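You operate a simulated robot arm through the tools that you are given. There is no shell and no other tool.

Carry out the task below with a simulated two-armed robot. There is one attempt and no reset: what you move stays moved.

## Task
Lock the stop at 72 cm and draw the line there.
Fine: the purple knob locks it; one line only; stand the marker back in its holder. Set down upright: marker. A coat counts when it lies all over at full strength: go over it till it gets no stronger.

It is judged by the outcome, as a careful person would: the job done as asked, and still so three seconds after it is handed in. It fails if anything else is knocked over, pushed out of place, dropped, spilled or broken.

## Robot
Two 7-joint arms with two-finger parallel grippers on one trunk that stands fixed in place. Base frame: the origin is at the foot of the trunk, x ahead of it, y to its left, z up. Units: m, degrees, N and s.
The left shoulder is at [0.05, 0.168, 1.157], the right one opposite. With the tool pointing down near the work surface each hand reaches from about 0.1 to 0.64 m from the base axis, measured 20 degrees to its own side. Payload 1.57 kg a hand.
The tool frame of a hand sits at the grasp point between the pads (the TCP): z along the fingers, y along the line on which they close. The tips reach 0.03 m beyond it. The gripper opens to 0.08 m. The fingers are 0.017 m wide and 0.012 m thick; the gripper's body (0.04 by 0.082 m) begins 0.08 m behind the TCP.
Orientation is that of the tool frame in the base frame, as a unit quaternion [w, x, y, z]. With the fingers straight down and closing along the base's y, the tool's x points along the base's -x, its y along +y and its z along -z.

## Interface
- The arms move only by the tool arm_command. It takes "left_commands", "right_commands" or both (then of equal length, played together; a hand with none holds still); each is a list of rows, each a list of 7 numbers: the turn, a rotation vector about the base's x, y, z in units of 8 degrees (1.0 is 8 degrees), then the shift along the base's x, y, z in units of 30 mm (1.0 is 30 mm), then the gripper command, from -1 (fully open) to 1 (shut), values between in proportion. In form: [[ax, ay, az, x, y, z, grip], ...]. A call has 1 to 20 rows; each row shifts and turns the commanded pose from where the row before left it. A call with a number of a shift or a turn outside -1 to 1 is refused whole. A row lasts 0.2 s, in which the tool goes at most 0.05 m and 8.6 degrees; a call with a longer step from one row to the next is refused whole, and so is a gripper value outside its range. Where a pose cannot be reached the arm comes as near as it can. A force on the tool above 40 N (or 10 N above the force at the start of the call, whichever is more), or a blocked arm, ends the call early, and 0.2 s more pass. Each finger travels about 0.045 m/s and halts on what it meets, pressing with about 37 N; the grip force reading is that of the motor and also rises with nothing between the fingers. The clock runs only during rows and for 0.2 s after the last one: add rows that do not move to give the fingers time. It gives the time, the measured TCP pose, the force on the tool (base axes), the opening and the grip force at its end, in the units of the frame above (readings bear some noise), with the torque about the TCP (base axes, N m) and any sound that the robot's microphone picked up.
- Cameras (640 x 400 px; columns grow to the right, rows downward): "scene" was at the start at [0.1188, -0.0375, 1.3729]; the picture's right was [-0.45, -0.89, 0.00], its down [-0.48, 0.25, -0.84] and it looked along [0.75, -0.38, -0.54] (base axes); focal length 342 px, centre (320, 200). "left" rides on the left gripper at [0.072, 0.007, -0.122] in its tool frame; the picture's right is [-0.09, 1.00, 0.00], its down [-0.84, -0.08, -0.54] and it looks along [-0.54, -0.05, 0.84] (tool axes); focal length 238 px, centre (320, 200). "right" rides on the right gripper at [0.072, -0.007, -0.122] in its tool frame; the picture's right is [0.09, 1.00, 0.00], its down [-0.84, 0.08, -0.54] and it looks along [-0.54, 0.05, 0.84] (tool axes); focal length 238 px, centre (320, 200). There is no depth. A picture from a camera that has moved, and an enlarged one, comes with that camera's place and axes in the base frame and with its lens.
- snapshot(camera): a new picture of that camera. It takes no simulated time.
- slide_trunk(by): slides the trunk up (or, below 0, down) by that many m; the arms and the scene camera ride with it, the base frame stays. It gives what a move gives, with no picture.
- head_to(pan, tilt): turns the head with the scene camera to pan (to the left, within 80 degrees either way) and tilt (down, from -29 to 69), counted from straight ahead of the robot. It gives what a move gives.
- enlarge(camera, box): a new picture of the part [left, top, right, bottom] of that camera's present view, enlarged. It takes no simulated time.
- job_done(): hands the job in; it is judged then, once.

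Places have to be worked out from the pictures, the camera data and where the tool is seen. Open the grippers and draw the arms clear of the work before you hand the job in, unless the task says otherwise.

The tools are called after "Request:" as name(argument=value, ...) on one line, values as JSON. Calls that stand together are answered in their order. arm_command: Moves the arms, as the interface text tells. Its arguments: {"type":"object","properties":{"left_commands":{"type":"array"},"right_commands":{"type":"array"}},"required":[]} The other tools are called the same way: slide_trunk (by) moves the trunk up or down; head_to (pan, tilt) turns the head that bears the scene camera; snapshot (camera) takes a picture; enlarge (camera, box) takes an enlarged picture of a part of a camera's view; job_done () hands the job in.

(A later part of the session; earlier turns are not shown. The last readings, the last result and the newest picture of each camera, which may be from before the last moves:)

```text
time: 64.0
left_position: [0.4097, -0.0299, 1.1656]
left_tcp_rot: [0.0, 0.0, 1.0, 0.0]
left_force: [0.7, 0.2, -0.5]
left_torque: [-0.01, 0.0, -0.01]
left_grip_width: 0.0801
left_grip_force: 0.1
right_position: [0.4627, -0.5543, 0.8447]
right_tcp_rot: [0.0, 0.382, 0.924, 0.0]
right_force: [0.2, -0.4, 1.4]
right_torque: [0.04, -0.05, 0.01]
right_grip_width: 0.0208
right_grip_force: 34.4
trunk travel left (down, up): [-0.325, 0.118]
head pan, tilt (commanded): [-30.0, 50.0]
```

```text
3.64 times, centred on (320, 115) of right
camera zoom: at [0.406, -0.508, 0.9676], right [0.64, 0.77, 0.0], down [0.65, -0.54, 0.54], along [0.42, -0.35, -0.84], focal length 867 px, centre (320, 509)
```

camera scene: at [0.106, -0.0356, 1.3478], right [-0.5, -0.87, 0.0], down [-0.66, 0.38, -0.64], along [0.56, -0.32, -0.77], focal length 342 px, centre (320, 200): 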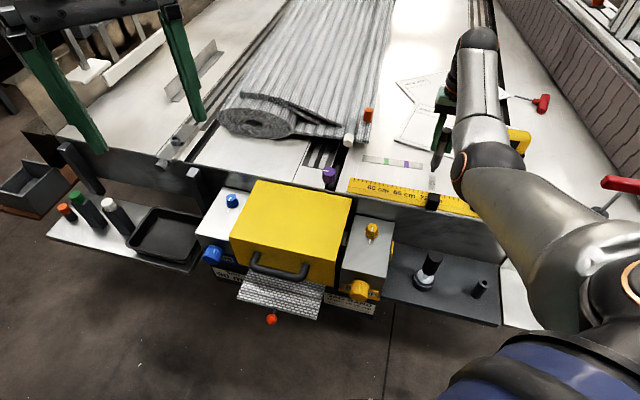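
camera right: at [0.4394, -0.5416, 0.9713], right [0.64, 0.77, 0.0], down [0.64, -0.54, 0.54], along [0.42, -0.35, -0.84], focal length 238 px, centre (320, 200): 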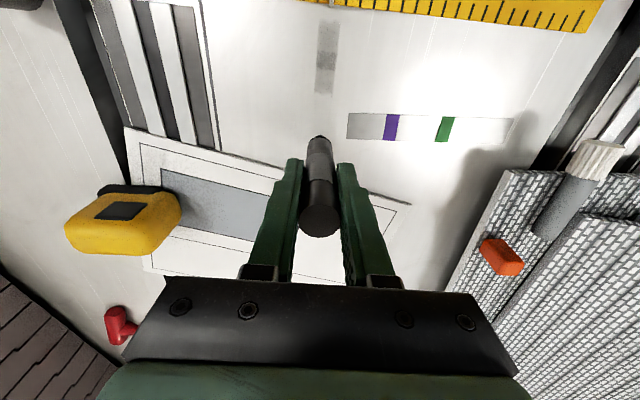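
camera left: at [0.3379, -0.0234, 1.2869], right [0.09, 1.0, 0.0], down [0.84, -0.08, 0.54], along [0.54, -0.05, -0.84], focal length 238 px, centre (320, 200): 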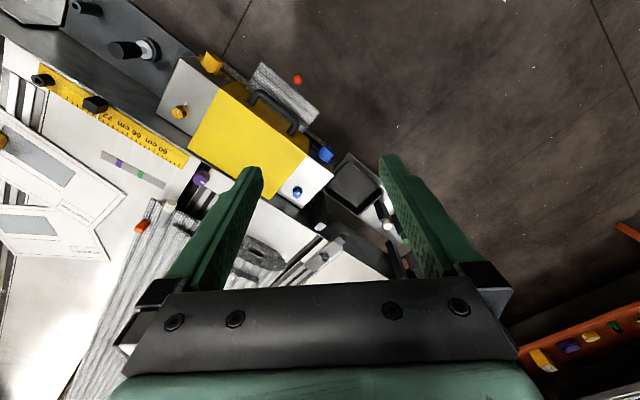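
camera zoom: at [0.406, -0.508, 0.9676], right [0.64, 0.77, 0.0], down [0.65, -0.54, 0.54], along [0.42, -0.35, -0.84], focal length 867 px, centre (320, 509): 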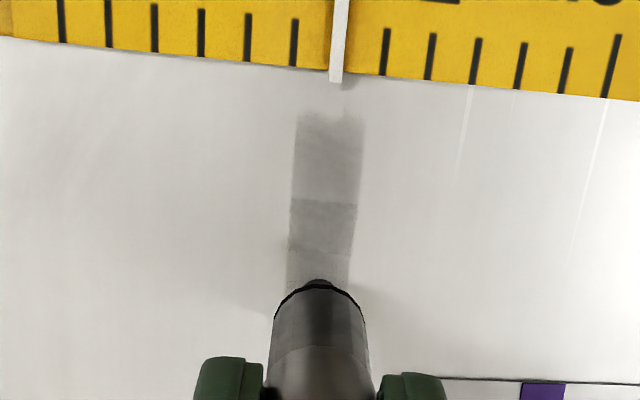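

The ink isn't clearly strengthening and the contact height keeps dropping, so the marker may be creeping up in the grip. I check the marker in the fingers.

Request:
enlarge(camera="right", box=[270, 110, 370, 240])

Request:
enlarge(camera="scene", box=[400, 90, 480, 200])

```text
3.08 times, centred on (320, 175) of right
camera zoom: at [0.406, -0.508, 0.9676], right [0.64, 0.77, 0.0], down [0.65, -0.54, 0.54], along [0.42, -0.35, -0.84], focal length 733 px, centre (320, 277)
```

zoom: 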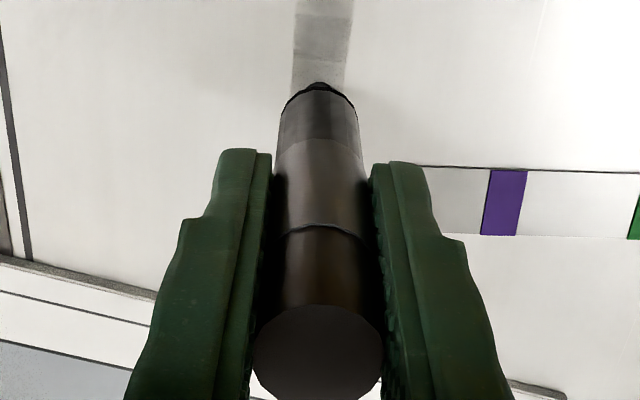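

```text
3.64 times, centred on (440, 145) of scene
camera zoom: at [0.1059, -0.0356, 1.3479], right [-0.5, -0.87, 0.0], down [-0.66, 0.38, -0.64], along [0.56, -0.32, -0.77], focal length 1246 px, centre (-116, 400)
```

zoom: 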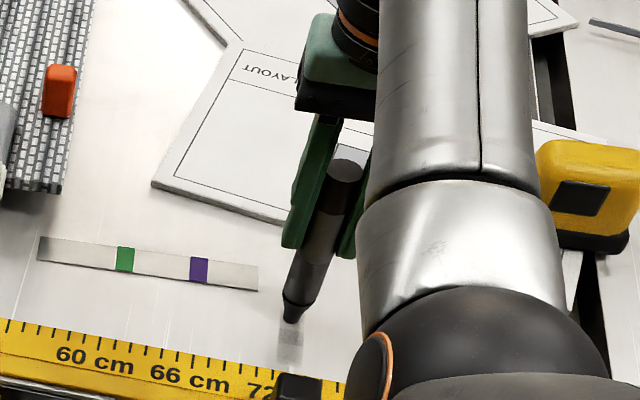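

The marker has crept up a few mm in the grip, so I need to follow with slight downward feed. I press ~1 mm and stroke back to the start with a small feed, then check the ink strength.

Request:
arm_command(right_commands=[[0, 0, 0, 0, 0, -0.035, 0.9], [0, 0, 0, -0.1182, 0.1172, -0.005, 0.9], [0, 0, 0, -0.1182, 0.1172, -0.005, 0.9], [0, 0, 0, -0.1182, 0.1172, -0.005, 0.9], [0, 0, 0, -0.1182, 0.1172, -0.005, 0.9], [0, 0, 0, -0.1182, 0.1172, -0.005, 0.9], [0, 0, 0, -0.1182, 0.1172, -0.005, 0.9], [0, 0, 0, -0.1, 0.0992, -0.005, 0.9]])

Request:
enlarge(camera="right", box=[260, 60, 380, 170])

Request:
enlarge(camera="scene", box=[415, 145, 455, 195])

```text
time: 65.8
left_position: [0.4099, -0.0304, 1.1649]
left_tcp_rot: [-0.001, 0.0, 1.0, 0.0]
left_force: [-0.1, -0.3, 0.7]
left_torque: [0.0, 0.01, 0.0]
left_grip_width: 0.08
left_grip_force: 0.0
right_position: [0.4402, -0.5309, 0.8438]
right_tcp_rot: [0.001, 0.384, 0.923, 0.0]
right_force: [0.3, -0.2, 3.7]
right_torque: [-0.1, -0.07, -0.05]
right_grip_width: 0.0204
right_grip_force: 34.4
trunk travel left (down, up): [-0.325, 0.118]
head pan, tilt (commanded): [-30.0, 50.0]
```

```text
3.64 times, centred on (320, 115) of right
camera zoom: at [0.3818, -0.484, 0.9664], right [0.64, 0.77, 0.0], down [0.64, -0.54, 0.54], along [0.42, -0.35, -0.84], focal length 867 px, centre (320, 509)
```

zoom: 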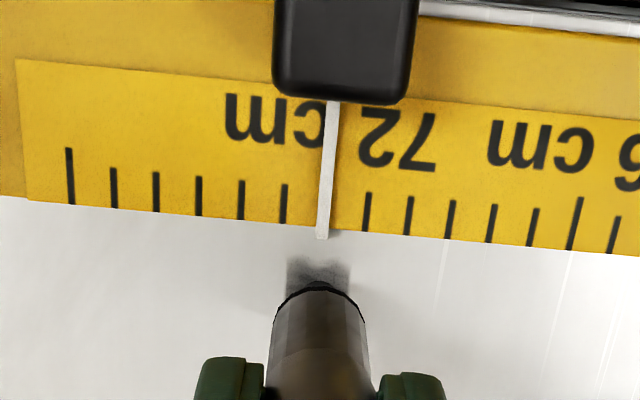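

```text
8.00 times, centred on (435, 170) of scene
camera zoom: at [0.1058, -0.0354, 1.3479], right [-0.5, -0.87, 0.0], down [-0.66, 0.38, -0.64], along [0.56, -0.32, -0.77], focal length 2740 px, centre (-600, 440)
```

zoom: 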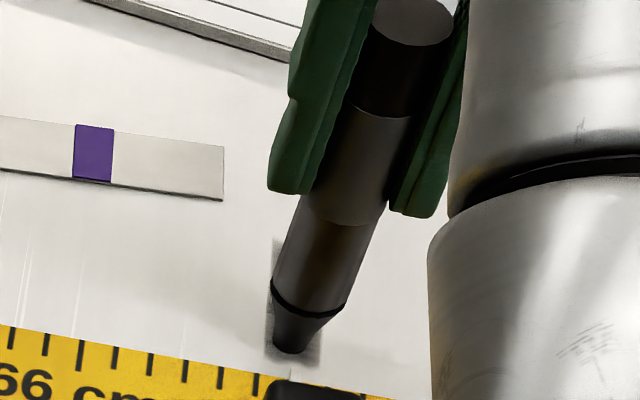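

Ink looks stronger here. I stroke outward again with light feed, past the previous far end, to see whether the patch really ends there.

Request:
arm_command(right_commands=[[0, 0, 0, 0.1182, -0.1172, -0.005, 0.9], [0, 0, 0, 0.1182, -0.1172, -0.005, 0.9], [0, 0, 0, 0.1182, -0.1172, -0.005, 0.9], [0, 0, 0, 0.1182, -0.1172, -0.005, 0.9], [0, 0, 0, 0.1182, -0.1172, -0.005, 0.9], [0, 0, 0, 0.1182, -0.1172, -0.005, 0.9], [0, 0, 0, 0.1182, -0.1172, -0.005, 0.9], [0, 0, 0, 0.1182, -0.1172, -0.005, 0.9], [0, 0, 0, 0.1182, -0.1172, -0.005, 0.9], [0, 0, 0, 0.1182, -0.1172, -0.005, 0.9], [0, 0, 0, 0.1182, -0.1172, -0.005, 0.9], [0, 0, 0, 0.1182, -0.1172, -0.005, 0.9]])

Request:
enlarge(camera="right", box=[260, 20, 380, 150])

Request:
enlarge(camera="scene", box=[415, 145, 455, 195])

```text
time: 68.4
left_position: [0.4093, -0.0293, 1.1655]
left_tcp_rot: [0.001, 0.0, 1.0, -0.001]
left_force: [0.5, -0.3, 0.0]
left_torque: [0.02, -0.05, -0.01]
left_grip_width: 0.0801
left_grip_force: 0.1
right_position: [0.4812, -0.5729, 0.8444]
right_tcp_rot: [0.001, 0.383, 0.924, -0.001]
right_force: [-3.3, 3.1, 10.4]
right_torque: [0.22, 0.2, 0.02]
right_grip_width: 0.0208
right_grip_force: 33.8
trunk travel left (down, up): [-0.325, 0.118]
head pan, tilt (commanded): [-30.0, 50.0]
```

```text
3.08 times, centred on (320, 85) of right
camera zoom: at [0.4236, -0.5253, 0.9662], right [0.64, 0.77, 0.0], down [0.64, -0.54, 0.54], along [0.42, -0.35, -0.84], focal length 733 px, centre (320, 554)
```

zoom: 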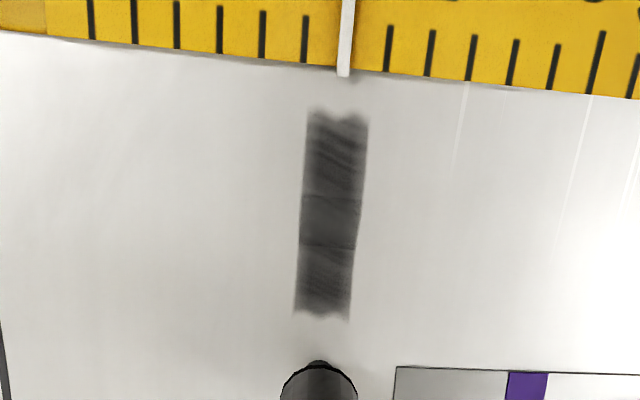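

```text
8.00 times, centred on (435, 170) of scene
camera zoom: at [0.1049, -0.0344, 1.348], right [-0.5, -0.87, 0.0], down [-0.66, 0.38, -0.64], along [0.56, -0.32, -0.77], focal length 2740 px, centre (-600, 440)
```

zoom: 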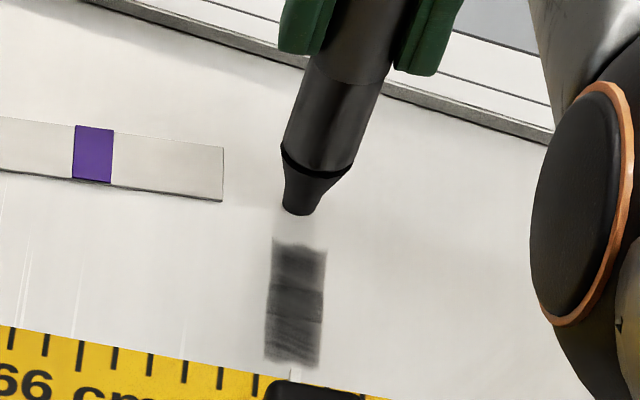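

The patch clearly ends at about 5 cm from the ruler, and the band is getting darker. I ease the pressure a little and make more passes back and forth over the band.

Request:
arm_command(right_commands=[[0, 0, 0, -0.1182, 0.1172, 0.03, 0.9], [0, 0, 0, -0.1182, 0.1172, 0, 0.9], [0, 0, 0, -0.1182, 0.1172, 0, 0.9], [0, 0, 0, -0.1182, 0.1172, 0, 0.9], [0, 0, 0, -0.1182, 0.1172, 0, 0.9], [0, 0, 0, -0.1182, 0.1172, 0, 0.9], [0, 0, 0, -0.1182, 0.1172, 0, 0.9], [0, 0, 0, -0.1182, 0.1172, 0, 0.9], [0, 0, 0, -0.1182, 0.1172, 0, 0.9], [0, 0, 0, -0.1182, 0.1172, 0, 0.9], [0, 0, 0, -0.1182, 0.1172, 0, 0.9], [0, 0, 0, -0.1182, 0.1172, 0, 0.9], [0, 0, 0, -0.05, 0.05, 0, 0.9]])

Request:
enlarge(camera="right", box=[260, 60, 380, 170])

```text
time: 71.2
left_position: [0.4097, -0.0284, 1.1653]
left_tcp_rot: [-0.001, 0.0, 1.0, 0.0]
left_force: [0.1, 0.5, 0.5]
left_torque: [-0.01, 0.02, -0.01]
left_grip_width: 0.08
left_grip_force: 0.2
right_position: [0.4382, -0.5293, 0.8446]
right_tcp_rot: [0.001, 0.383, 0.924, 0.0]
right_force: [1.7, -3.4, 8.5]
right_torque: [-0.31, -0.22, 0.03]
right_grip_width: 0.0202
right_grip_force: 34.5
trunk travel left (down, up): [-0.325, 0.118]
head pan, tilt (commanded): [-30.0, 50.0]
```

```text
3.64 times, centred on (320, 115) of right
camera zoom: at [0.3804, -0.4823, 0.9661], right [0.64, 0.77, 0.0], down [0.65, -0.54, 0.54], along [0.42, -0.35, -0.84], focal length 867 px, centre (320, 509)
```

zoom: 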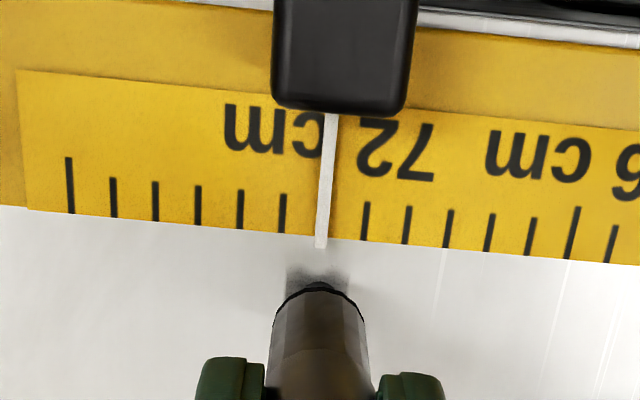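

Good. I ease off slightly and do a full out-and-back pass over the band.

Request:
arm_command(right_commands=[[0, 0, 0, 0.1182, -0.1172, 0.02, 0.9], [0, 0, 0, 0.1182, -0.1172, 0, 0.9], [0, 0, 0, 0.1182, -0.1172, 0, 0.9], [0, 0, 0, 0.1182, -0.1172, 0, 0.9], [0, 0, 0, 0.1182, -0.1172, 0, 0.9], [0, 0, 0, 0.1182, -0.1172, 0, 0.9], [0, 0, 0, 0.1182, -0.1172, 0, 0.9], [0, 0, 0, 0.1182, -0.1172, 0, 0.9], [0, 0, 0, 0.1182, -0.1172, 0, 0.9], [0, 0, 0, 0.1182, -0.1172, 0, 0.9], [0, 0, 0, 0.1182, -0.1172, 0, 0.9], [0, 0, 0, 0, 0, 0, 0.9]])

Request:
enlarge(camera="right", box=[260, 20, 380, 150])

Request:
enlarge(camera="scene", box=[415, 145, 455, 195])

```text
time: 73.8
left_position: [0.4094, -0.0313, 1.1637]
left_tcp_rot: [-0.001, -0.001, 1.0, 0.0]
left_force: [-0.2, 0.0, 0.6]
left_torque: [0.02, 0.02, 0.01]
left_grip_width: 0.0799
left_grip_force: 0.1
right_position: [0.4765, -0.5684, 0.8435]
right_tcp_rot: [0.001, 0.383, 0.924, -0.001]
right_force: [0.4, -0.3, 0.3]
right_torque: [0.03, 0.02, -0.01]
right_grip_width: 0.0203
right_grip_force: 33.9
trunk travel left (down, up): [-0.325, 0.118]
head pan, tilt (commanded): [-30.0, 50.0]
```

```text
3.08 times, centred on (320, 85) of right
camera zoom: at [0.4191, -0.5211, 0.9663], right [0.64, 0.77, 0.0], down [0.65, -0.54, 0.54], along [0.42, -0.35, -0.84], focal length 733 px, centre (320, 554)
```

zoom: 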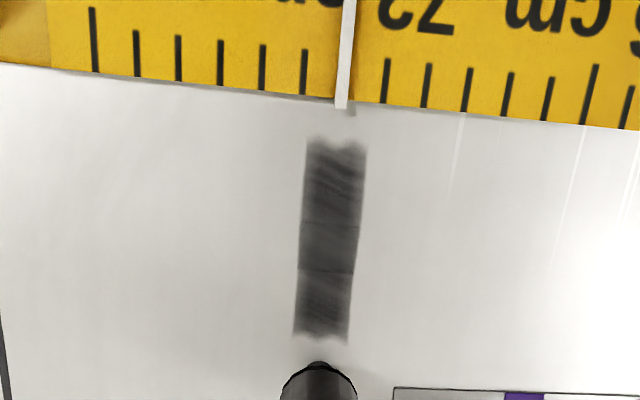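

```text
8.00 times, centred on (435, 170) of scene
camera zoom: at [0.1059, -0.0356, 1.3478], right [-0.5, -0.87, 0.0], down [-0.66, 0.38, -0.64], along [0.56, -0.32, -0.77], focal length 2740 px, centre (-600, 440)
```

zoom: 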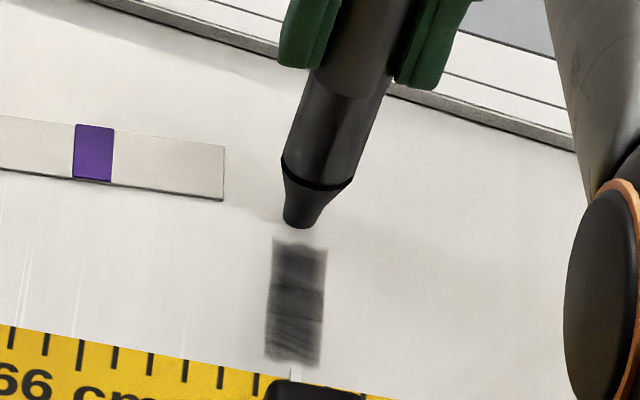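

Pressure faded to near zero by the end of that pass. I lower 1.2 mm and make another pass back with slight feed.

Request:
arm_command(right_commands=[[0, 0, 0, 0, 0, -0.04, 0.9], [0, 0, 0, -0.1182, 0.1172, -0.003, 0.9], [0, 0, 0, -0.1182, 0.1172, -0.003, 0.9], [0, 0, 0, -0.1182, 0.1172, -0.003, 0.9], [0, 0, 0, -0.1182, 0.1172, -0.003, 0.9], [0, 0, 0, -0.1182, 0.1172, -0.003, 0.9], [0, 0, 0, -0.1182, 0.1172, -0.003, 0.9], [0, 0, 0, -0.1182, 0.1172, -0.003, 0.9], [0, 0, 0, -0.1182, 0.1172, -0.003, 0.9], [0, 0, 0, -0.1182, 0.1172, -0.003, 0.9], [0, 0, 0, -0.1182, 0.1172, -0.003, 0.9], [0, 0, 0, -0.1182, 0.1172, -0.003, 0.9]])

Request:
arm_command(right_commands=[[0, 0, 0, 0.1182, -0.1172, -0.002, 0.9], [0, 0, 0, 0.1182, -0.1172, -0.002, 0.9], [0, 0, 0, 0.1182, -0.1172, -0.002, 0.9], [0, 0, 0, 0.1182, -0.1172, -0.002, 0.9], [0, 0, 0, 0.1182, -0.1172, -0.002, 0.9], [0, 0, 0, 0.1182, -0.1172, -0.002, 0.9], [0, 0, 0, 0.1182, -0.1172, -0.002, 0.9], [0, 0, 0, 0.1182, -0.1172, -0.002, 0.9], [0, 0, 0, 0.1182, -0.1172, -0.002, 0.9], [0, 0, 0, 0.1182, -0.1172, -0.002, 0.9], [0, 0, 0, 0.1182, -0.1172, -0.002, 0.9]])

Request:
enlarge(camera="right", box=[260, 20, 380, 150])

Request:
enlarge(camera="scene", box=[415, 145, 455, 195])

```text
time: 76.4
left_position: [0.409, -0.0292, 1.1661]
left_tcp_rot: [0.0, 0.0, 1.0, -0.001]
left_force: [0.2, -0.1, -1.0]
left_torque: [0.01, -0.03, 0.02]
left_grip_width: 0.0799
left_grip_force: 0.1
right_position: [0.4397, -0.5306, 0.8432]
right_tcp_rot: [0.002, 0.384, 0.923, -0.002]
right_force: [3.6, -4.2, 17.6]
right_torque: [-0.39, -0.45, 0.0]
right_grip_width: 0.0203
right_grip_force: 34.0
trunk travel left (down, up): [-0.325, 0.118]
head pan, tilt (commanded): [-30.0, 50.0]
```

```text
time: 78.8
left_position: [0.4088, -0.0275, 1.1666]
left_tcp_rot: [0.001, 0.0, 1.0, -0.001]
left_force: [0.2, -0.8, 0.2]
left_torque: [0.03, 0.0, -0.02]
left_grip_width: 0.08
left_grip_force: 0.1
right_position: [0.4754, -0.5665, 0.8425]
right_tcp_rot: [0.0, 0.382, 0.924, -0.001]
right_force: [-5.2, 5.5, 21.7]
right_torque: [0.45, 0.37, -0.03]
right_grip_width: 0.0204
right_grip_force: 33.8
trunk travel left (down, up): [-0.325, 0.118]
head pan, tilt (commanded): [-30.0, 50.0]
```

```text
3.08 times, centred on (320, 85) of right
camera zoom: at [0.4176, -0.5192, 0.9654], right [0.64, 0.77, 0.0], down [0.64, -0.54, 0.55], along [0.42, -0.35, -0.84], focal length 733 px, centre (320, 554)
```

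zoom: 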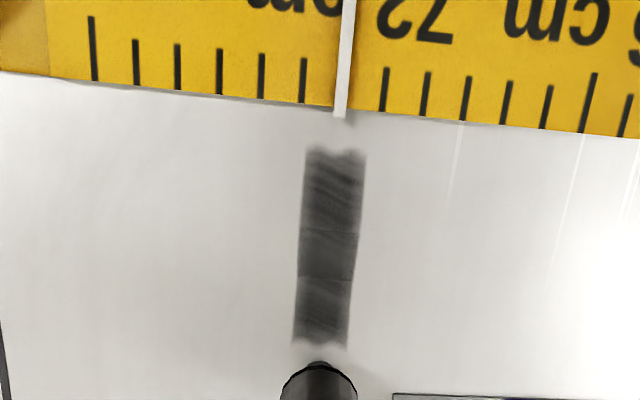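

```text
8.00 times, centred on (435, 170) of scene
camera zoom: at [0.1037, -0.033, 1.3482], right [-0.5, -0.87, 0.0], down [-0.66, 0.38, -0.65], along [0.56, -0.32, -0.76], focal length 2740 px, centre (-600, 440)
```

zoom: 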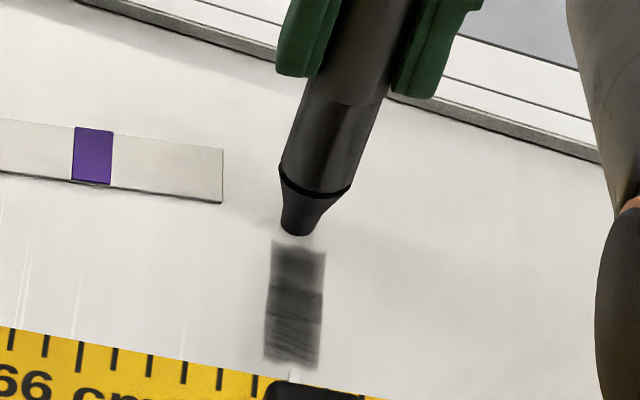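

The passes strengthen the band but pressure grew too high (20 N). I back off 1.5 mm and continue with two passes.

Request:
arm_command(right_commands=[[0, 0, 0, 0, 0, 0.05, 0.9], [0, 0, 0, -0.1182, 0.1172, 0, 0.9], [0, 0, 0, -0.1182, 0.1172, 0, 0.9], [0, 0, 0, -0.1182, 0.1172, 0, 0.9], [0, 0, 0, -0.1182, 0.1172, 0, 0.9], [0, 0, 0, -0.1182, 0.1172, 0, 0.9], [0, 0, 0, -0.1182, 0.1172, 0, 0.9], [0, 0, 0, -0.1182, 0.1172, 0, 0.9], [0, 0, 0, -0.1182, 0.1172, 0, 0.9], [0, 0, 0, -0.1182, 0.1172, 0, 0.9], [0, 0, 0, -0.1182, 0.1172, 0, 0.9], [0, 0, 0, -0.1182, 0.1172, 0, 0.9]])

Request:
enlarge(camera="right", box=[260, 60, 380, 170])

```text
time: 81.4
left_position: [0.4093, -0.0296, 1.1656]
left_tcp_rot: [0.0, 0.0, 1.0, 0.0]
left_force: [0.5, 0.7, -0.3]
left_torque: [-0.01, 0.0, 0.02]
left_grip_width: 0.08
left_grip_force: 0.1
right_position: [0.4384, -0.5284, 0.8435]
right_tcp_rot: [0.001, 0.383, 0.924, -0.001]
right_force: [2.6, -3.0, 12.6]
right_torque: [-0.34, -0.26, 0.01]
right_grip_width: 0.02
right_grip_force: 34.2
trunk travel left (down, up): [-0.325, 0.118]
head pan, tilt (commanded): [-30.0, 50.0]
```

```text
3.64 times, centred on (320, 115) of right
camera zoom: at [0.38, -0.4822, 0.9654], right [0.64, 0.77, 0.0], down [0.64, -0.54, 0.54], along [0.42, -0.35, -0.84], focal length 867 px, centre (320, 509)
```

zoom: 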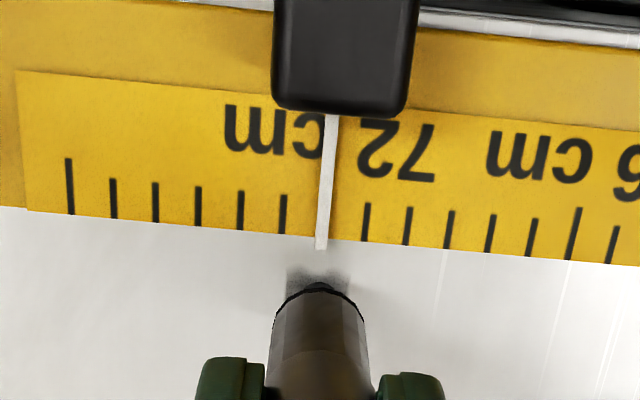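

I ease the force and go 4 mm closer to the cursor (there's still 8 mm of gap) to see whether the band extends that way.

Request:
arm_command(right_commands=[[0, 0, 0, -0.05, 0.0495, 0.02, 0.9], [0, 0, 0, -0.045, 0.0445, 0, 0.9], [0, 0, 0, 0, 0, 0, 0.9]])

Request:
enlarge(camera="right", box=[280, 90, 360, 170])

```text
time: 82.2
left_position: [0.409, -0.0295, 1.1655]
left_tcp_rot: [0.0, 0.001, 1.0, -0.001]
left_force: [0.9, -1.3, -0.3]
left_torque: [0.02, -0.01, 0.05]
left_grip_width: 0.0801
left_grip_force: 0.0
right_position: [0.4345, -0.5241, 0.8439]
right_tcp_rot: [0.001, 0.382, 0.924, 0.0]
right_force: [2.8, -2.0, 11.1]
right_torque: [-0.27, -0.25, 0.0]
right_grip_width: 0.0202
right_grip_force: 34.1
trunk travel left (down, up): [-0.325, 0.118]
head pan, tilt (commanded): [-30.0, 50.0]
```

```text
5.00 times, centred on (320, 130) of right
camera zoom: at [0.3773, -0.479, 0.9655], right [0.64, 0.77, 0.0], down [0.65, -0.54, 0.54], along [0.42, -0.35, -0.84], focal length 1192 px, centre (320, 550)
```

zoom: 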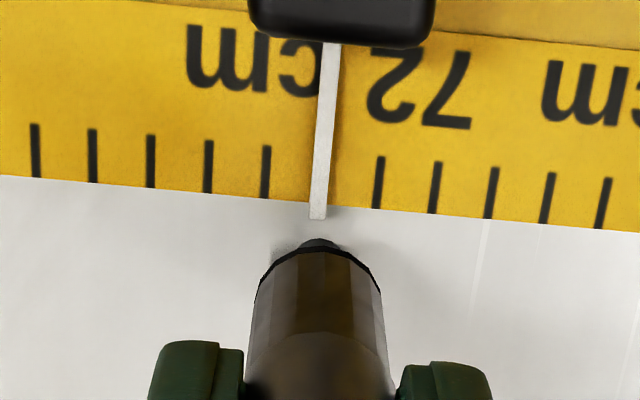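

No ink comes nearer the ruler, so the markable band is bounded on all sides and centred on 72. I continue full passes over it at lighter force.

Request:
arm_command(right_commands=[[0, 0, 0, 0.1182, -0.1172, 0.03, 0.9], [0, 0, 0, 0.1182, -0.1172, 0, 0.9], [0, 0, 0, 0.1182, -0.1172, 0, 0.9], [0, 0, 0, 0.1182, -0.1172, 0, 0.9], [0, 0, 0, 0.1182, -0.1172, 0, 0.9], [0, 0, 0, 0.1182, -0.1172, 0, 0.9], [0, 0, 0, 0.1182, -0.1172, 0, 0.9], [0, 0, 0, 0.1182, -0.1172, 0, 0.9], [0, 0, 0, 0.1182, -0.1172, 0, 0.9], [0, 0, 0, 0.1182, -0.1172, 0, 0.9], [0, 0, 0, 0.1182, -0.1172, 0, 0.9]])

Request:
enlarge(camera="right", box=[260, 20, 380, 150])

```text
time: 84.6
left_position: [0.4095, -0.0307, 1.164]
left_tcp_rot: [0.001, 0.0, 1.0, -0.001]
left_force: [-0.8, 0.4, 0.7]
left_torque: [-0.01, -0.01, 0.01]
left_grip_width: 0.0801
left_grip_force: 0.1
right_position: [0.4733, -0.5636, 0.8429]
right_tcp_rot: [0.001, 0.383, 0.924, -0.001]
right_force: [0.0, -1.4, -0.8]
right_torque: [0.0, -0.01, 0.0]
right_grip_width: 0.0201
right_grip_force: 33.7
trunk travel left (down, up): [-0.325, 0.118]
head pan, tilt (commanded): [-30.0, 50.0]
```

```text
3.08 times, centred on (320, 85) of right
camera zoom: at [0.4163, -0.5182, 0.9658], right [0.64, 0.77, 0.0], down [0.65, -0.54, 0.54], along [0.42, -0.35, -0.84], focal length 733 px, centre (320, 554)
```

zoom: 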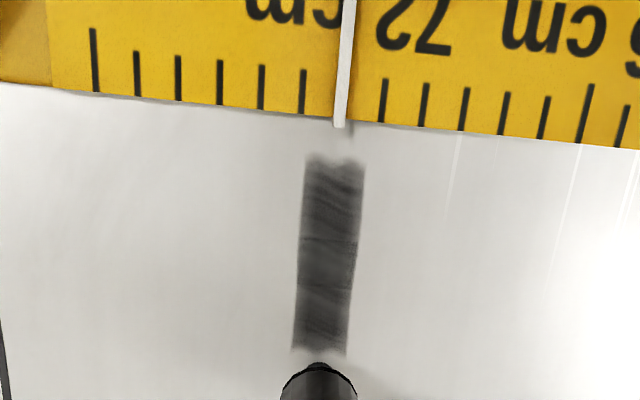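

The band is evening out to a uniform dark tone. I make another pass back with slight compensation, then compare strength.

Request:
arm_command(right_commands=[[0, 0, 0, 0, 0, -0.025, 0.9], [0, 0, 0, -0.1182, 0.1172, 0, 0.9], [0, 0, 0, -0.1182, 0.1172, 0, 0.9], [0, 0, 0, -0.1182, 0.1172, 0.002, 0.9], [0, 0, 0, -0.1182, 0.1172, 0.002, 0.9], [0, 0, 0, -0.1182, 0.1172, 0.002, 0.9], [0, 0, 0, -0.1182, 0.1172, 0.002, 0.9], [0, 0, 0, -0.1182, 0.1172, 0.002, 0.9], [0, 0, 0, -0.1182, 0.1172, 0.002, 0.9], [0, 0, 0, -0.1182, 0.1172, 0.002, 0.9], [0, 0, 0, -0.1182, 0.1172, 0.002, 0.9], [0, 0, 0, 0, 0, 0, 0.9]])

Request:
arm_command(right_commands=[[0, 0, 0, 0.1182, -0.1172, 0, 0.9], [0, 0, 0, 0.1182, -0.1172, -0.002, 0.9], [0, 0, 0, 0.1182, -0.1172, -0.002, 0.9], [0, 0, 0, 0.1182, -0.1172, -0.002, 0.9], [0, 0, 0, 0.1182, -0.1172, -0.002, 0.9], [0, 0, 0, 0.1182, -0.1172, -0.002, 0.9], [0, 0, 0, 0.1182, -0.1172, -0.002, 0.9], [0, 0, 0, 0.1182, -0.1172, -0.002, 0.9], [0, 0, 0, 0.1182, -0.1172, -0.002, 0.9], [0, 0, 0, 0.1182, -0.1172, -0.002, 0.9], [0, 0, 0, 0, 0, 0, 0.9]])

Request:
enlarge(camera="right", box=[260, 20, 380, 150])

Request:
enlarge(camera="scene", box=[415, 145, 455, 195])

```text
time: 87.2
left_position: [0.4099, -0.0306, 1.1657]
left_tcp_rot: [0.0, -0.001, 1.0, -0.001]
left_force: [-1.0, 0.1, -0.2]
left_torque: [0.01, 0.0, 0.05]
left_grip_width: 0.0803
left_grip_force: 0.1
right_position: [0.439, -0.5295, 0.8439]
right_tcp_rot: [-0.001, 0.383, 0.924, 0.0]
right_force: [0.2, 0.2, 0.8]
right_torque: [-0.04, -0.01, 0.03]
right_grip_width: 0.0206
right_grip_force: 33.6
trunk travel left (down, up): [-0.325, 0.118]
head pan, tilt (commanded): [-30.0, 50.0]
```

```text
time: 89.6
left_position: [0.4086, -0.0298, 1.1653]
left_tcp_rot: [0.0, 0.0, 1.0, 0.0]
left_force: [-0.3, -0.2, -0.5]
left_torque: [0.0, 0.0, 0.01]
left_grip_width: 0.08
left_grip_force: 0.1
right_position: [0.4737, -0.5655, 0.8441]
right_tcp_rot: [0.001, 0.383, 0.924, -0.001]
right_force: [-0.2, 0.6, 4.7]
right_torque: [0.14, 0.08, -0.03]
right_grip_width: 0.0201
right_grip_force: 33.7
trunk travel left (down, up): [-0.325, 0.118]
head pan, tilt (commanded): [-30.0, 50.0]
```

```text
3.08 times, centred on (320, 85) of right
camera zoom: at [0.416, -0.5181, 0.9655], right [0.64, 0.77, 0.0], down [0.65, -0.54, 0.54], along [0.42, -0.35, -0.84], focal length 733 px, centre (320, 554)
```

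zoom: 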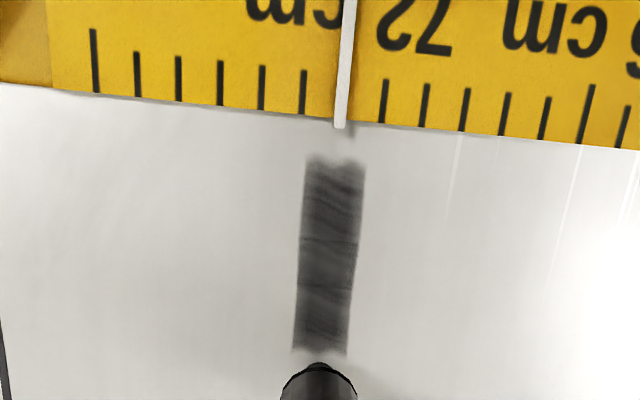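

```text
8.00 times, centred on (435, 170) of scene
camera zoom: at [0.1056, -0.0351, 1.3479], right [-0.5, -0.87, 0.0], down [-0.66, 0.38, -0.64], along [0.56, -0.32, -0.77], focal length 2740 px, centre (-600, 440)
```

zoom: 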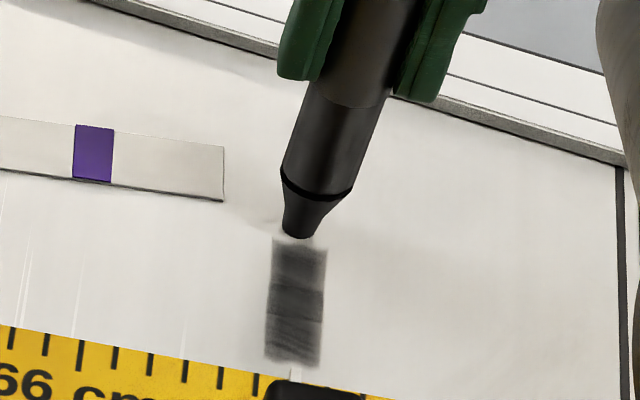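

Still gradually strengthening. I run an in-and-out pass in one call, several times, watching the force.

Request:
arm_command(right_commands=[[0, 0, 0, -0.1182, 0.1172, 0, 0.9], [0, 0, 0, -0.1182, 0.1172, 0, 0.9], [0, 0, 0, -0.1182, 0.1172, 0, 0.9], [0, 0, 0, -0.1182, 0.1172, 0, 0.9], [0, 0, 0, -0.1182, 0.1172, 0, 0.9], [0, 0, 0, -0.1182, 0.1172, 0, 0.9], [0, 0, 0, -0.1182, 0.1172, 0, 0.9], [0, 0, 0, -0.1182, 0.1172, 0, 0.9], [0, 0, 0, -0.1182, 0.1172, 0, 0.9], [0, 0, 0, -0.1182, 0.1172, 0, 0.9], [0, 0, 0, 0.1182, -0.1172, 0, 0.9], [0, 0, 0, 0.1182, -0.1172, 0, 0.9], [0, 0, 0, 0.1182, -0.1172, 0, 0.9], [0, 0, 0, 0.1182, -0.1172, 0, 0.9], [0, 0, 0, 0.1182, -0.1172, 0, 0.9], [0, 0, 0, 0.1182, -0.1172, 0, 0.9], [0, 0, 0, 0.1182, -0.1172, 0, 0.9], [0, 0, 0, 0.1182, -0.1172, 0, 0.9], [0, 0, 0, 0.1182, -0.1172, 0, 0.9], [0, 0, 0, 0.1182, -0.1172, 0, 0.9]])

Request:
enlarge(camera="right", box=[260, 20, 380, 150])

```text
time: 93.8
left_position: [0.4092, -0.0296, 1.1653]
left_tcp_rot: [0.001, 0.0, 1.0, 0.0]
left_force: [-0.2, 0.1, -0.1]
left_torque: [0.01, 0.0, 0.01]
left_grip_width: 0.0798
left_grip_force: 0.1
right_position: [0.4735, -0.5638, 0.8431]
right_tcp_rot: [0.0, 0.382, 0.924, -0.001]
right_force: [-0.2, 1.4, 4.0]
right_torque: [0.07, 0.07, 0.01]
right_grip_width: 0.0202
right_grip_force: 33.7
trunk travel left (down, up): [-0.325, 0.118]
head pan, tilt (commanded): [-30.0, 50.0]
```

```text
3.08 times, centred on (320, 85) of right
camera zoom: at [0.4161, -0.5174, 0.9654], right [0.64, 0.77, 0.0], down [0.65, -0.54, 0.54], along [0.42, -0.35, -0.84], focal length 733 px, centre (320, 554)
```

zoom: 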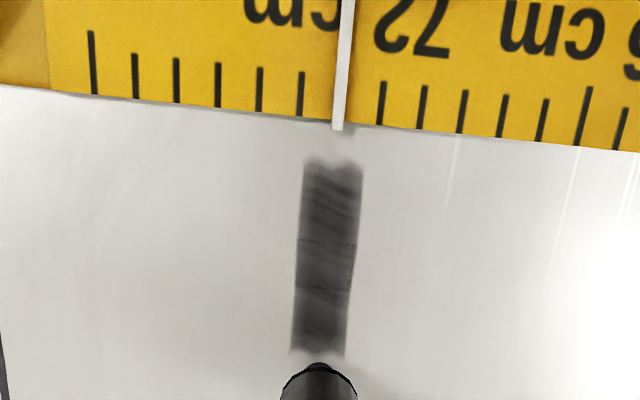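

Force holds at 4 N. I repeat the in-and-out pass twice more and compare.

Request:
arm_command(right_commands=[[0, 0, 0, -0.1182, 0.1172, 0, 0.9], [0, 0, 0, -0.1182, 0.1172, 0, 0.9], [0, 0, 0, -0.1182, 0.1172, 0, 0.9], [0, 0, 0, -0.1182, 0.1172, 0, 0.9], [0, 0, 0, -0.1182, 0.1172, 0, 0.9], [0, 0, 0, -0.1182, 0.1172, 0, 0.9], [0, 0, 0, -0.1182, 0.1172, 0, 0.9], [0, 0, 0, -0.1182, 0.1172, 0, 0.9], [0, 0, 0, -0.1182, 0.1172, 0, 0.9], [0, 0, 0, -0.1182, 0.1172, 0, 0.9], [0, 0, 0, 0.1182, -0.1172, 0, 0.9], [0, 0, 0, 0.1182, -0.1172, 0, 0.9], [0, 0, 0, 0.1182, -0.1172, 0, 0.9], [0, 0, 0, 0.1182, -0.1172, 0, 0.9], [0, 0, 0, 0.1182, -0.1172, 0, 0.9], [0, 0, 0, 0.1182, -0.1172, 0, 0.9], [0, 0, 0, 0.1182, -0.1172, 0, 0.9], [0, 0, 0, 0.1182, -0.1172, 0, 0.9], [0, 0, 0, 0.1182, -0.1172, 0, 0.9], [0, 0, 0, 0.1182, -0.1172, 0, 0.9]])

Request:
arm_command(right_commands=[[0, 0, 0, -0.1182, 0.1172, -0.005, 0.9], [0, 0, 0, -0.1182, 0.1172, 0, 0.9], [0, 0, 0, -0.1182, 0.1172, 0, 0.9], [0, 0, 0, -0.1182, 0.1172, 0, 0.9], [0, 0, 0, -0.1182, 0.1172, 0, 0.9], [0, 0, 0, -0.1182, 0.1172, 0, 0.9], [0, 0, 0, -0.1182, 0.1172, 0, 0.9], [0, 0, 0, -0.1182, 0.1172, 0, 0.9], [0, 0, 0, -0.1182, 0.1172, 0, 0.9], [0, 0, 0, -0.1182, 0.1172, 0, 0.9], [0, 0, 0, 0.1182, -0.1172, 0, 0.9], [0, 0, 0, 0.1182, -0.1172, 0, 0.9], [0, 0, 0, 0.1182, -0.1172, 0, 0.9], [0, 0, 0, 0.1182, -0.1172, 0, 0.9], [0, 0, 0, 0.1182, -0.1172, 0, 0.9], [0, 0, 0, 0.1182, -0.1172, 0, 0.9], [0, 0, 0, 0.1182, -0.1172, 0, 0.9], [0, 0, 0, 0.1182, -0.1172, 0, 0.9], [0, 0, 0, 0.1182, -0.1172, 0, 0.9], [0, 0, 0, 0.1182, -0.1172, 0, 0.9]])

Request:
enlarge(camera="right", box=[260, 20, 380, 150])

Request:
enlarge(camera="scene", box=[415, 145, 455, 195])

```text
time: 98.0
left_position: [0.4082, -0.03, 1.1652]
left_tcp_rot: [-0.001, 0.0, 1.0, 0.0]
left_force: [-0.4, 0.8, -0.6]
left_torque: [0.01, 0.0, 0.01]
left_grip_width: 0.0802
left_grip_force: 0.0
right_position: [0.4738, -0.565, 0.8419]
right_tcp_rot: [0.001, 0.383, 0.924, 0.0]
right_force: [0.0, 1.7, 3.9]
right_torque: [0.11, 0.03, -0.02]
right_grip_width: 0.0199
right_grip_force: 34.1
trunk travel left (down, up): [-0.325, 0.118]
head pan, tilt (commanded): [-30.0, 50.0]
```

```text
time: 102.2
left_position: [0.4083, -0.0287, 1.165]
left_tcp_rot: [0.0, 0.0, 1.0, 0.0]
left_force: [-0.2, 0.1, 0.5]
left_torque: [0.02, 0.0, 0.04]
left_grip_width: 0.0798
left_grip_force: 0.0
right_position: [0.4733, -0.566, 0.8429]
right_tcp_rot: [0.0, 0.383, 0.924, -0.001]
right_force: [0.1, 1.0, 2.8]
right_torque: [0.12, 0.03, -0.02]
right_grip_width: 0.0203
right_grip_force: 34.0
trunk travel left (down, up): [-0.325, 0.118]
head pan, tilt (commanded): [-30.0, 50.0]
```

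```text
3.08 times, centred on (320, 85) of right
camera zoom: at [0.416, -0.518, 0.9652], right [0.64, 0.77, 0.0], down [0.65, -0.54, 0.54], along [0.42, -0.35, -0.84], focal length 733 px, centre (320, 554)
```

zoom: 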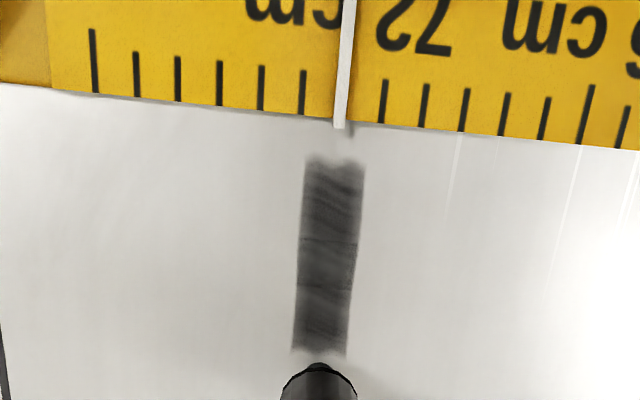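

```text
8.00 times, centred on (435, 170) of scene
camera zoom: at [0.1056, -0.0351, 1.3479], right [-0.5, -0.87, 0.0], down [-0.66, 0.38, -0.64], along [0.56, -0.32, -0.77], focal length 2740 px, centre (-600, 440)
```

zoom: 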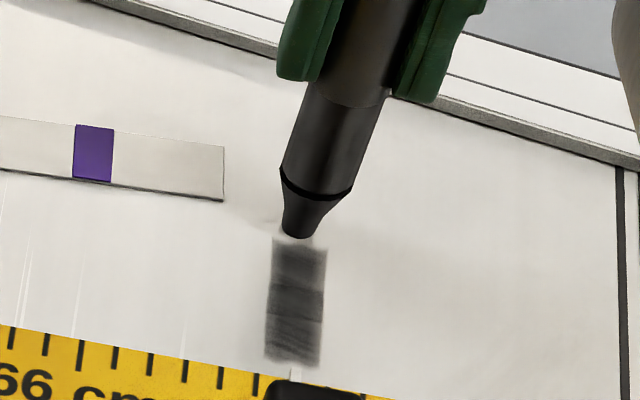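

The last three passes look the same. I lift the marker and take a closer look at the band for evenness.

Request:
arm_command(right_commands=[[0, 0, 0, 0, 0, 0.5, 0.9], [0, 0, 0, 0, 0, 0.9, 0.9], [0, 0, 0, 0.3, -0.3, 0.6, 0.9], [0, 0, 0, 0, 0, 0, 0.9]])

Request:
snapshot(camera="right")

Request:
enlarge(camera="right", box=[290, 20, 350, 110])

Request:
enlarge(camera="scene", box=[422, 165, 448, 195])

```text
time: 103.2
left_position: [0.41, -0.0299, 1.1661]
left_tcp_rot: [0.0, 0.0, 1.0, 0.0]
left_force: [-0.3, -0.3, 0.1]
left_torque: [-0.01, 0.01, 0.03]
left_grip_width: 0.0801
left_grip_force: 0.1
right_position: [0.4826, -0.5735, 0.9022]
right_tcp_rot: [0.001, 0.384, 0.924, 0.0]
right_force: [0.7, -0.4, -0.3]
right_torque: [0.05, 0.01, 0.0]
right_grip_width: 0.0203
right_grip_force: 34.1
trunk travel left (down, up): [-0.325, 0.118]
head pan, tilt (commanded): [-30.0, 50.0]
```

```text
taken
camera right: at [0.4255, -0.5269, 1.025], right [0.64, 0.77, 0.0], down [0.65, -0.54, 0.54], along [0.42, -0.35, -0.84], focal length 238 px, centre (320, 200)
```

right: 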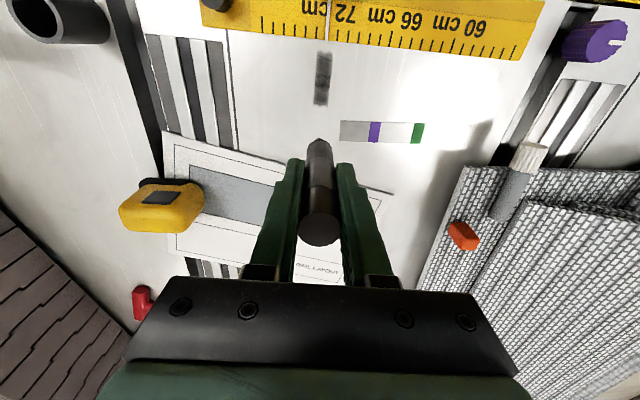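

```text
4.44 times, centred on (320, 65) of right
camera zoom: at [0.4255, -0.5269, 1.025], right [0.64, 0.77, 0.0], down [0.65, -0.54, 0.54], along [0.42, -0.35, -0.84], focal length 1059 px, centre (320, 800)
```

zoom: 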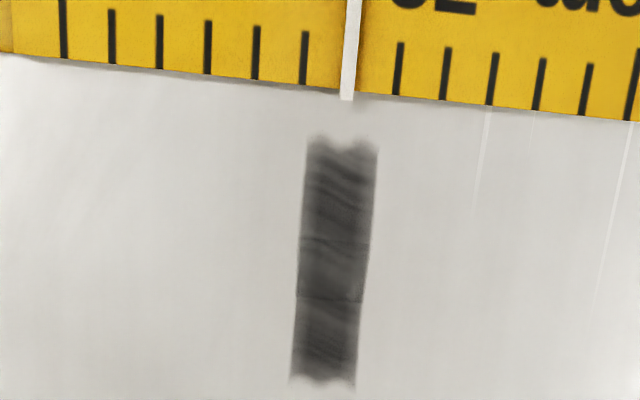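

```text
13.33 times, centred on (435, 180) of scene
camera zoom: at [0.1061, -0.0357, 1.3478], right [-0.5, -0.87, 0.0], down [-0.66, 0.38, -0.64], along [0.56, -0.32, -0.77], focal length 4567 px, centre (-1213, 467)
```

zoom: 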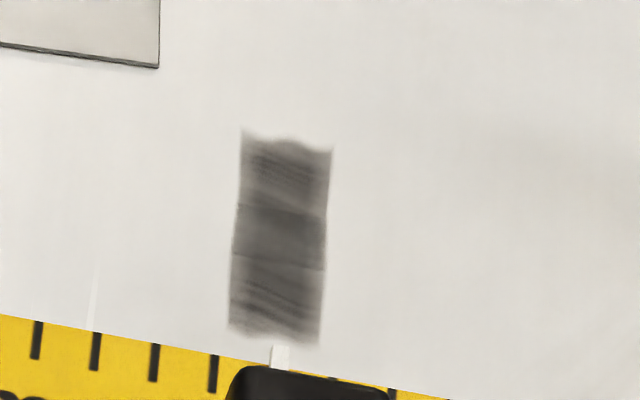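

The band lies at 72, even along its length apart from brush texture. To be sure it's at full strength and includes the near end, I set down again and make further full-length passes.

Request:
arm_command(right_commands=[[0, 0, 0, -0.3, 0.3, -0.6, 0.9], [0, 0, 0, 0, 0, -0.9, 0.9], [0, 0, 0, 0, 0, -0.45, 0.9], [0, 0, 0, 0, 0, -0.05, 0.9], [0, 0, 0, -0.1229, 0.1219, 0, 0.9], [0, 0, 0, -0.1229, 0.1219, 0, 0.9], [0, 0, 0, -0.1229, 0.1219, 0, 0.9], [0, 0, 0, -0.1229, 0.1219, 0, 0.9], [0, 0, 0, -0.1229, 0.1219, 0, 0.9], [0, 0, 0, -0.1229, 0.1219, 0, 0.9], [0, 0, 0, -0.1229, 0.1219, 0, 0.9], [0, 0, 0, -0.1229, 0.1219, 0, 0.9], [0, 0, 0, -0.1229, 0.1219, 0, 0.9], [0, 0, 0, -0.1229, 0.1219, 0, 0.9], [0, 0, 0, -0.1229, 0.1219, 0, 0.9]])

Request:
enlarge(camera="right", box=[280, 90, 360, 170])

```text
time: 106.4
left_position: [0.4108, -0.0295, 1.1643]
left_tcp_rot: [0.0, 0.0, 1.0, 0.0]
left_force: [-0.8, 0.5, 0.3]
left_torque: [-0.04, 0.01, -0.01]
left_grip_width: 0.08
left_grip_force: 0.1
right_position: [0.4318, -0.5238, 0.8443]
right_tcp_rot: [0.001, 0.383, 0.924, -0.001]
right_force: [0.6, -1.6, 6.2]
right_torque: [-0.14, -0.12, -0.04]
right_grip_width: 0.0203
right_grip_force: 34.3
trunk travel left (down, up): [-0.325, 0.118]
head pan, tilt (commanded): [-30.0, 50.0]
```

```text
5.00 times, centred on (320, 130) of right
camera zoom: at [0.3753, -0.4773, 0.9652], right [0.64, 0.77, 0.0], down [0.64, -0.54, 0.54], along [0.42, -0.35, -0.84], focal length 1192 px, centre (320, 550)
```

zoom: 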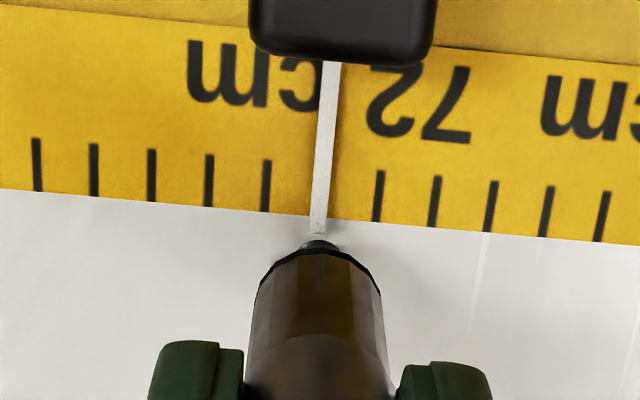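

Now at the near limit, right by the cursor tip. I run out-and-in passes from here, staying short of the cursor.

Request:
arm_command(right_commands=[[0, 0, 0, 0.125, -0.124, 0, 0.9], [0, 0, 0, 0.125, -0.124, 0, 0.9], [0, 0, 0, 0.125, -0.124, 0, 0.9], [0, 0, 0, 0.125, -0.124, 0, 0.9], [0, 0, 0, 0.125, -0.124, 0, 0.9], [0, 0, 0, 0.125, -0.124, 0, 0.9], [0, 0, 0, 0.125, -0.124, 0, 0.9], [0, 0, 0, 0.125, -0.124, 0, 0.9], [0, 0, 0, 0.125, -0.124, 0, 0.9], [0, 0, 0, 0.125, -0.124, 0, 0.9], [0, 0, 0, -0.125, 0.124, 0, 0.9], [0, 0, 0, -0.125, 0.124, 0, 0.9], [0, 0, 0, -0.125, 0.124, 0, 0.9], [0, 0, 0, -0.125, 0.124, 0, 0.9], [0, 0, 0, -0.125, 0.124, 0, 0.9], [0, 0, 0, -0.125, 0.124, 0, 0.9], [0, 0, 0, -0.125, 0.124, 0, 0.9], [0, 0, 0, -0.125, 0.124, 0, 0.9], [0, 0, 0, -0.125, 0.124, 0, 0.9], [0, 0, 0, 0, 0, 0, 0.9]])

Request:
arm_command(right_commands=[[0, 0, 0, 0.125, -0.124, 0, 0.9], [0, 0, 0, 0.125, -0.124, 0, 0.9], [0, 0, 0, 0.125, -0.124, 0, 0.9], [0, 0, 0, 0.125, -0.124, 0, 0.9], [0, 0, 0, 0.125, -0.124, 0, 0.9], [0, 0, 0, 0.125, -0.124, 0, 0.9], [0, 0, 0, 0.125, -0.124, 0, 0.9], [0, 0, 0, 0.125, -0.124, 0, 0.9], [0, 0, 0, 0.125, -0.124, 0, 0.9], [0, 0, 0, 0.125, -0.124, 0, 0.9], [0, 0, 0, 0, 0, 0, 0.9]])

Request:
enlarge(camera="right", box=[260, 20, 380, 150])

Request:
enlarge(camera="scene", box=[422, 165, 448, 195])

```text
time: 110.6
left_position: [0.4094, -0.0301, 1.1657]
left_tcp_rot: [0.0, 0.0, 1.0, 0.0]
left_force: [-0.5, -0.1, -0.8]
left_torque: [-0.01, -0.02, -0.03]
left_grip_width: 0.08
left_grip_force: 0.0
right_position: [0.4364, -0.5287, 0.8423]
right_tcp_rot: [0.001, 0.383, 0.924, -0.001]
right_force: [1.4, -0.1, 3.5]
right_torque: [-0.08, -0.04, 0.0]
right_grip_width: 0.0204
right_grip_force: 34.3
trunk travel left (down, up): [-0.325, 0.118]
head pan, tilt (commanded): [-30.0, 50.0]
```

```text
time: 113.0
left_position: [0.4097, -0.03, 1.1649]
left_tcp_rot: [0.0, -0.001, 1.0, 0.0]
left_force: [0.2, 0.2, 0.2]
left_torque: [0.03, 0.01, -0.02]
left_grip_width: 0.08
left_grip_force: 0.1
right_position: [0.4752, -0.5663, 0.8435]
right_tcp_rot: [0.001, 0.383, 0.924, 0.0]
right_force: [-0.9, -0.1, 0.6]
right_torque: [0.02, 0.02, 0.02]
right_grip_width: 0.0203
right_grip_force: 33.9
trunk travel left (down, up): [-0.325, 0.118]
head pan, tilt (commanded): [-30.0, 50.0]
```

```text
3.08 times, centred on (320, 85) of right
camera zoom: at [0.4173, -0.5182, 0.9652], right [0.64, 0.77, 0.0], down [0.65, -0.54, 0.54], along [0.42, -0.35, -0.84], focal length 733 px, centre (320, 554)
```

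zoom: 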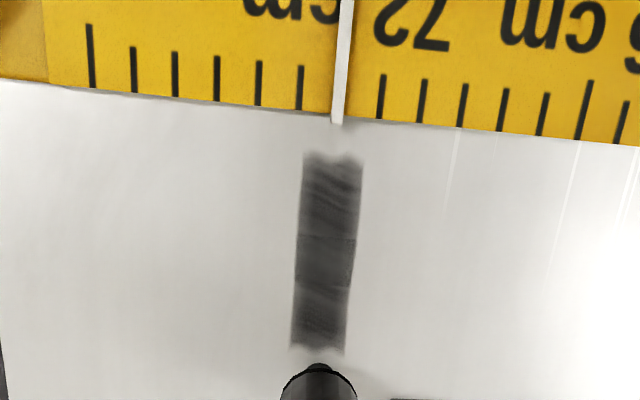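

```text
13.33 times, centred on (435, 180) of scene
camera zoom: at [0.1059, -0.0355, 1.3479], right [-0.5, -0.87, 0.0], down [-0.66, 0.38, -0.64], along [0.56, -0.32, -0.77], focal length 4567 px, centre (-1213, 467)
```

zoom: 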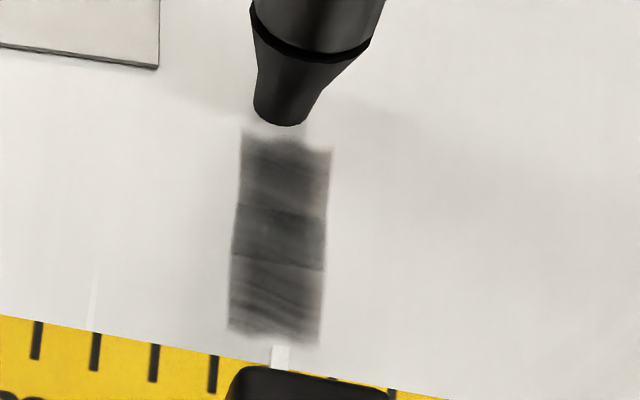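

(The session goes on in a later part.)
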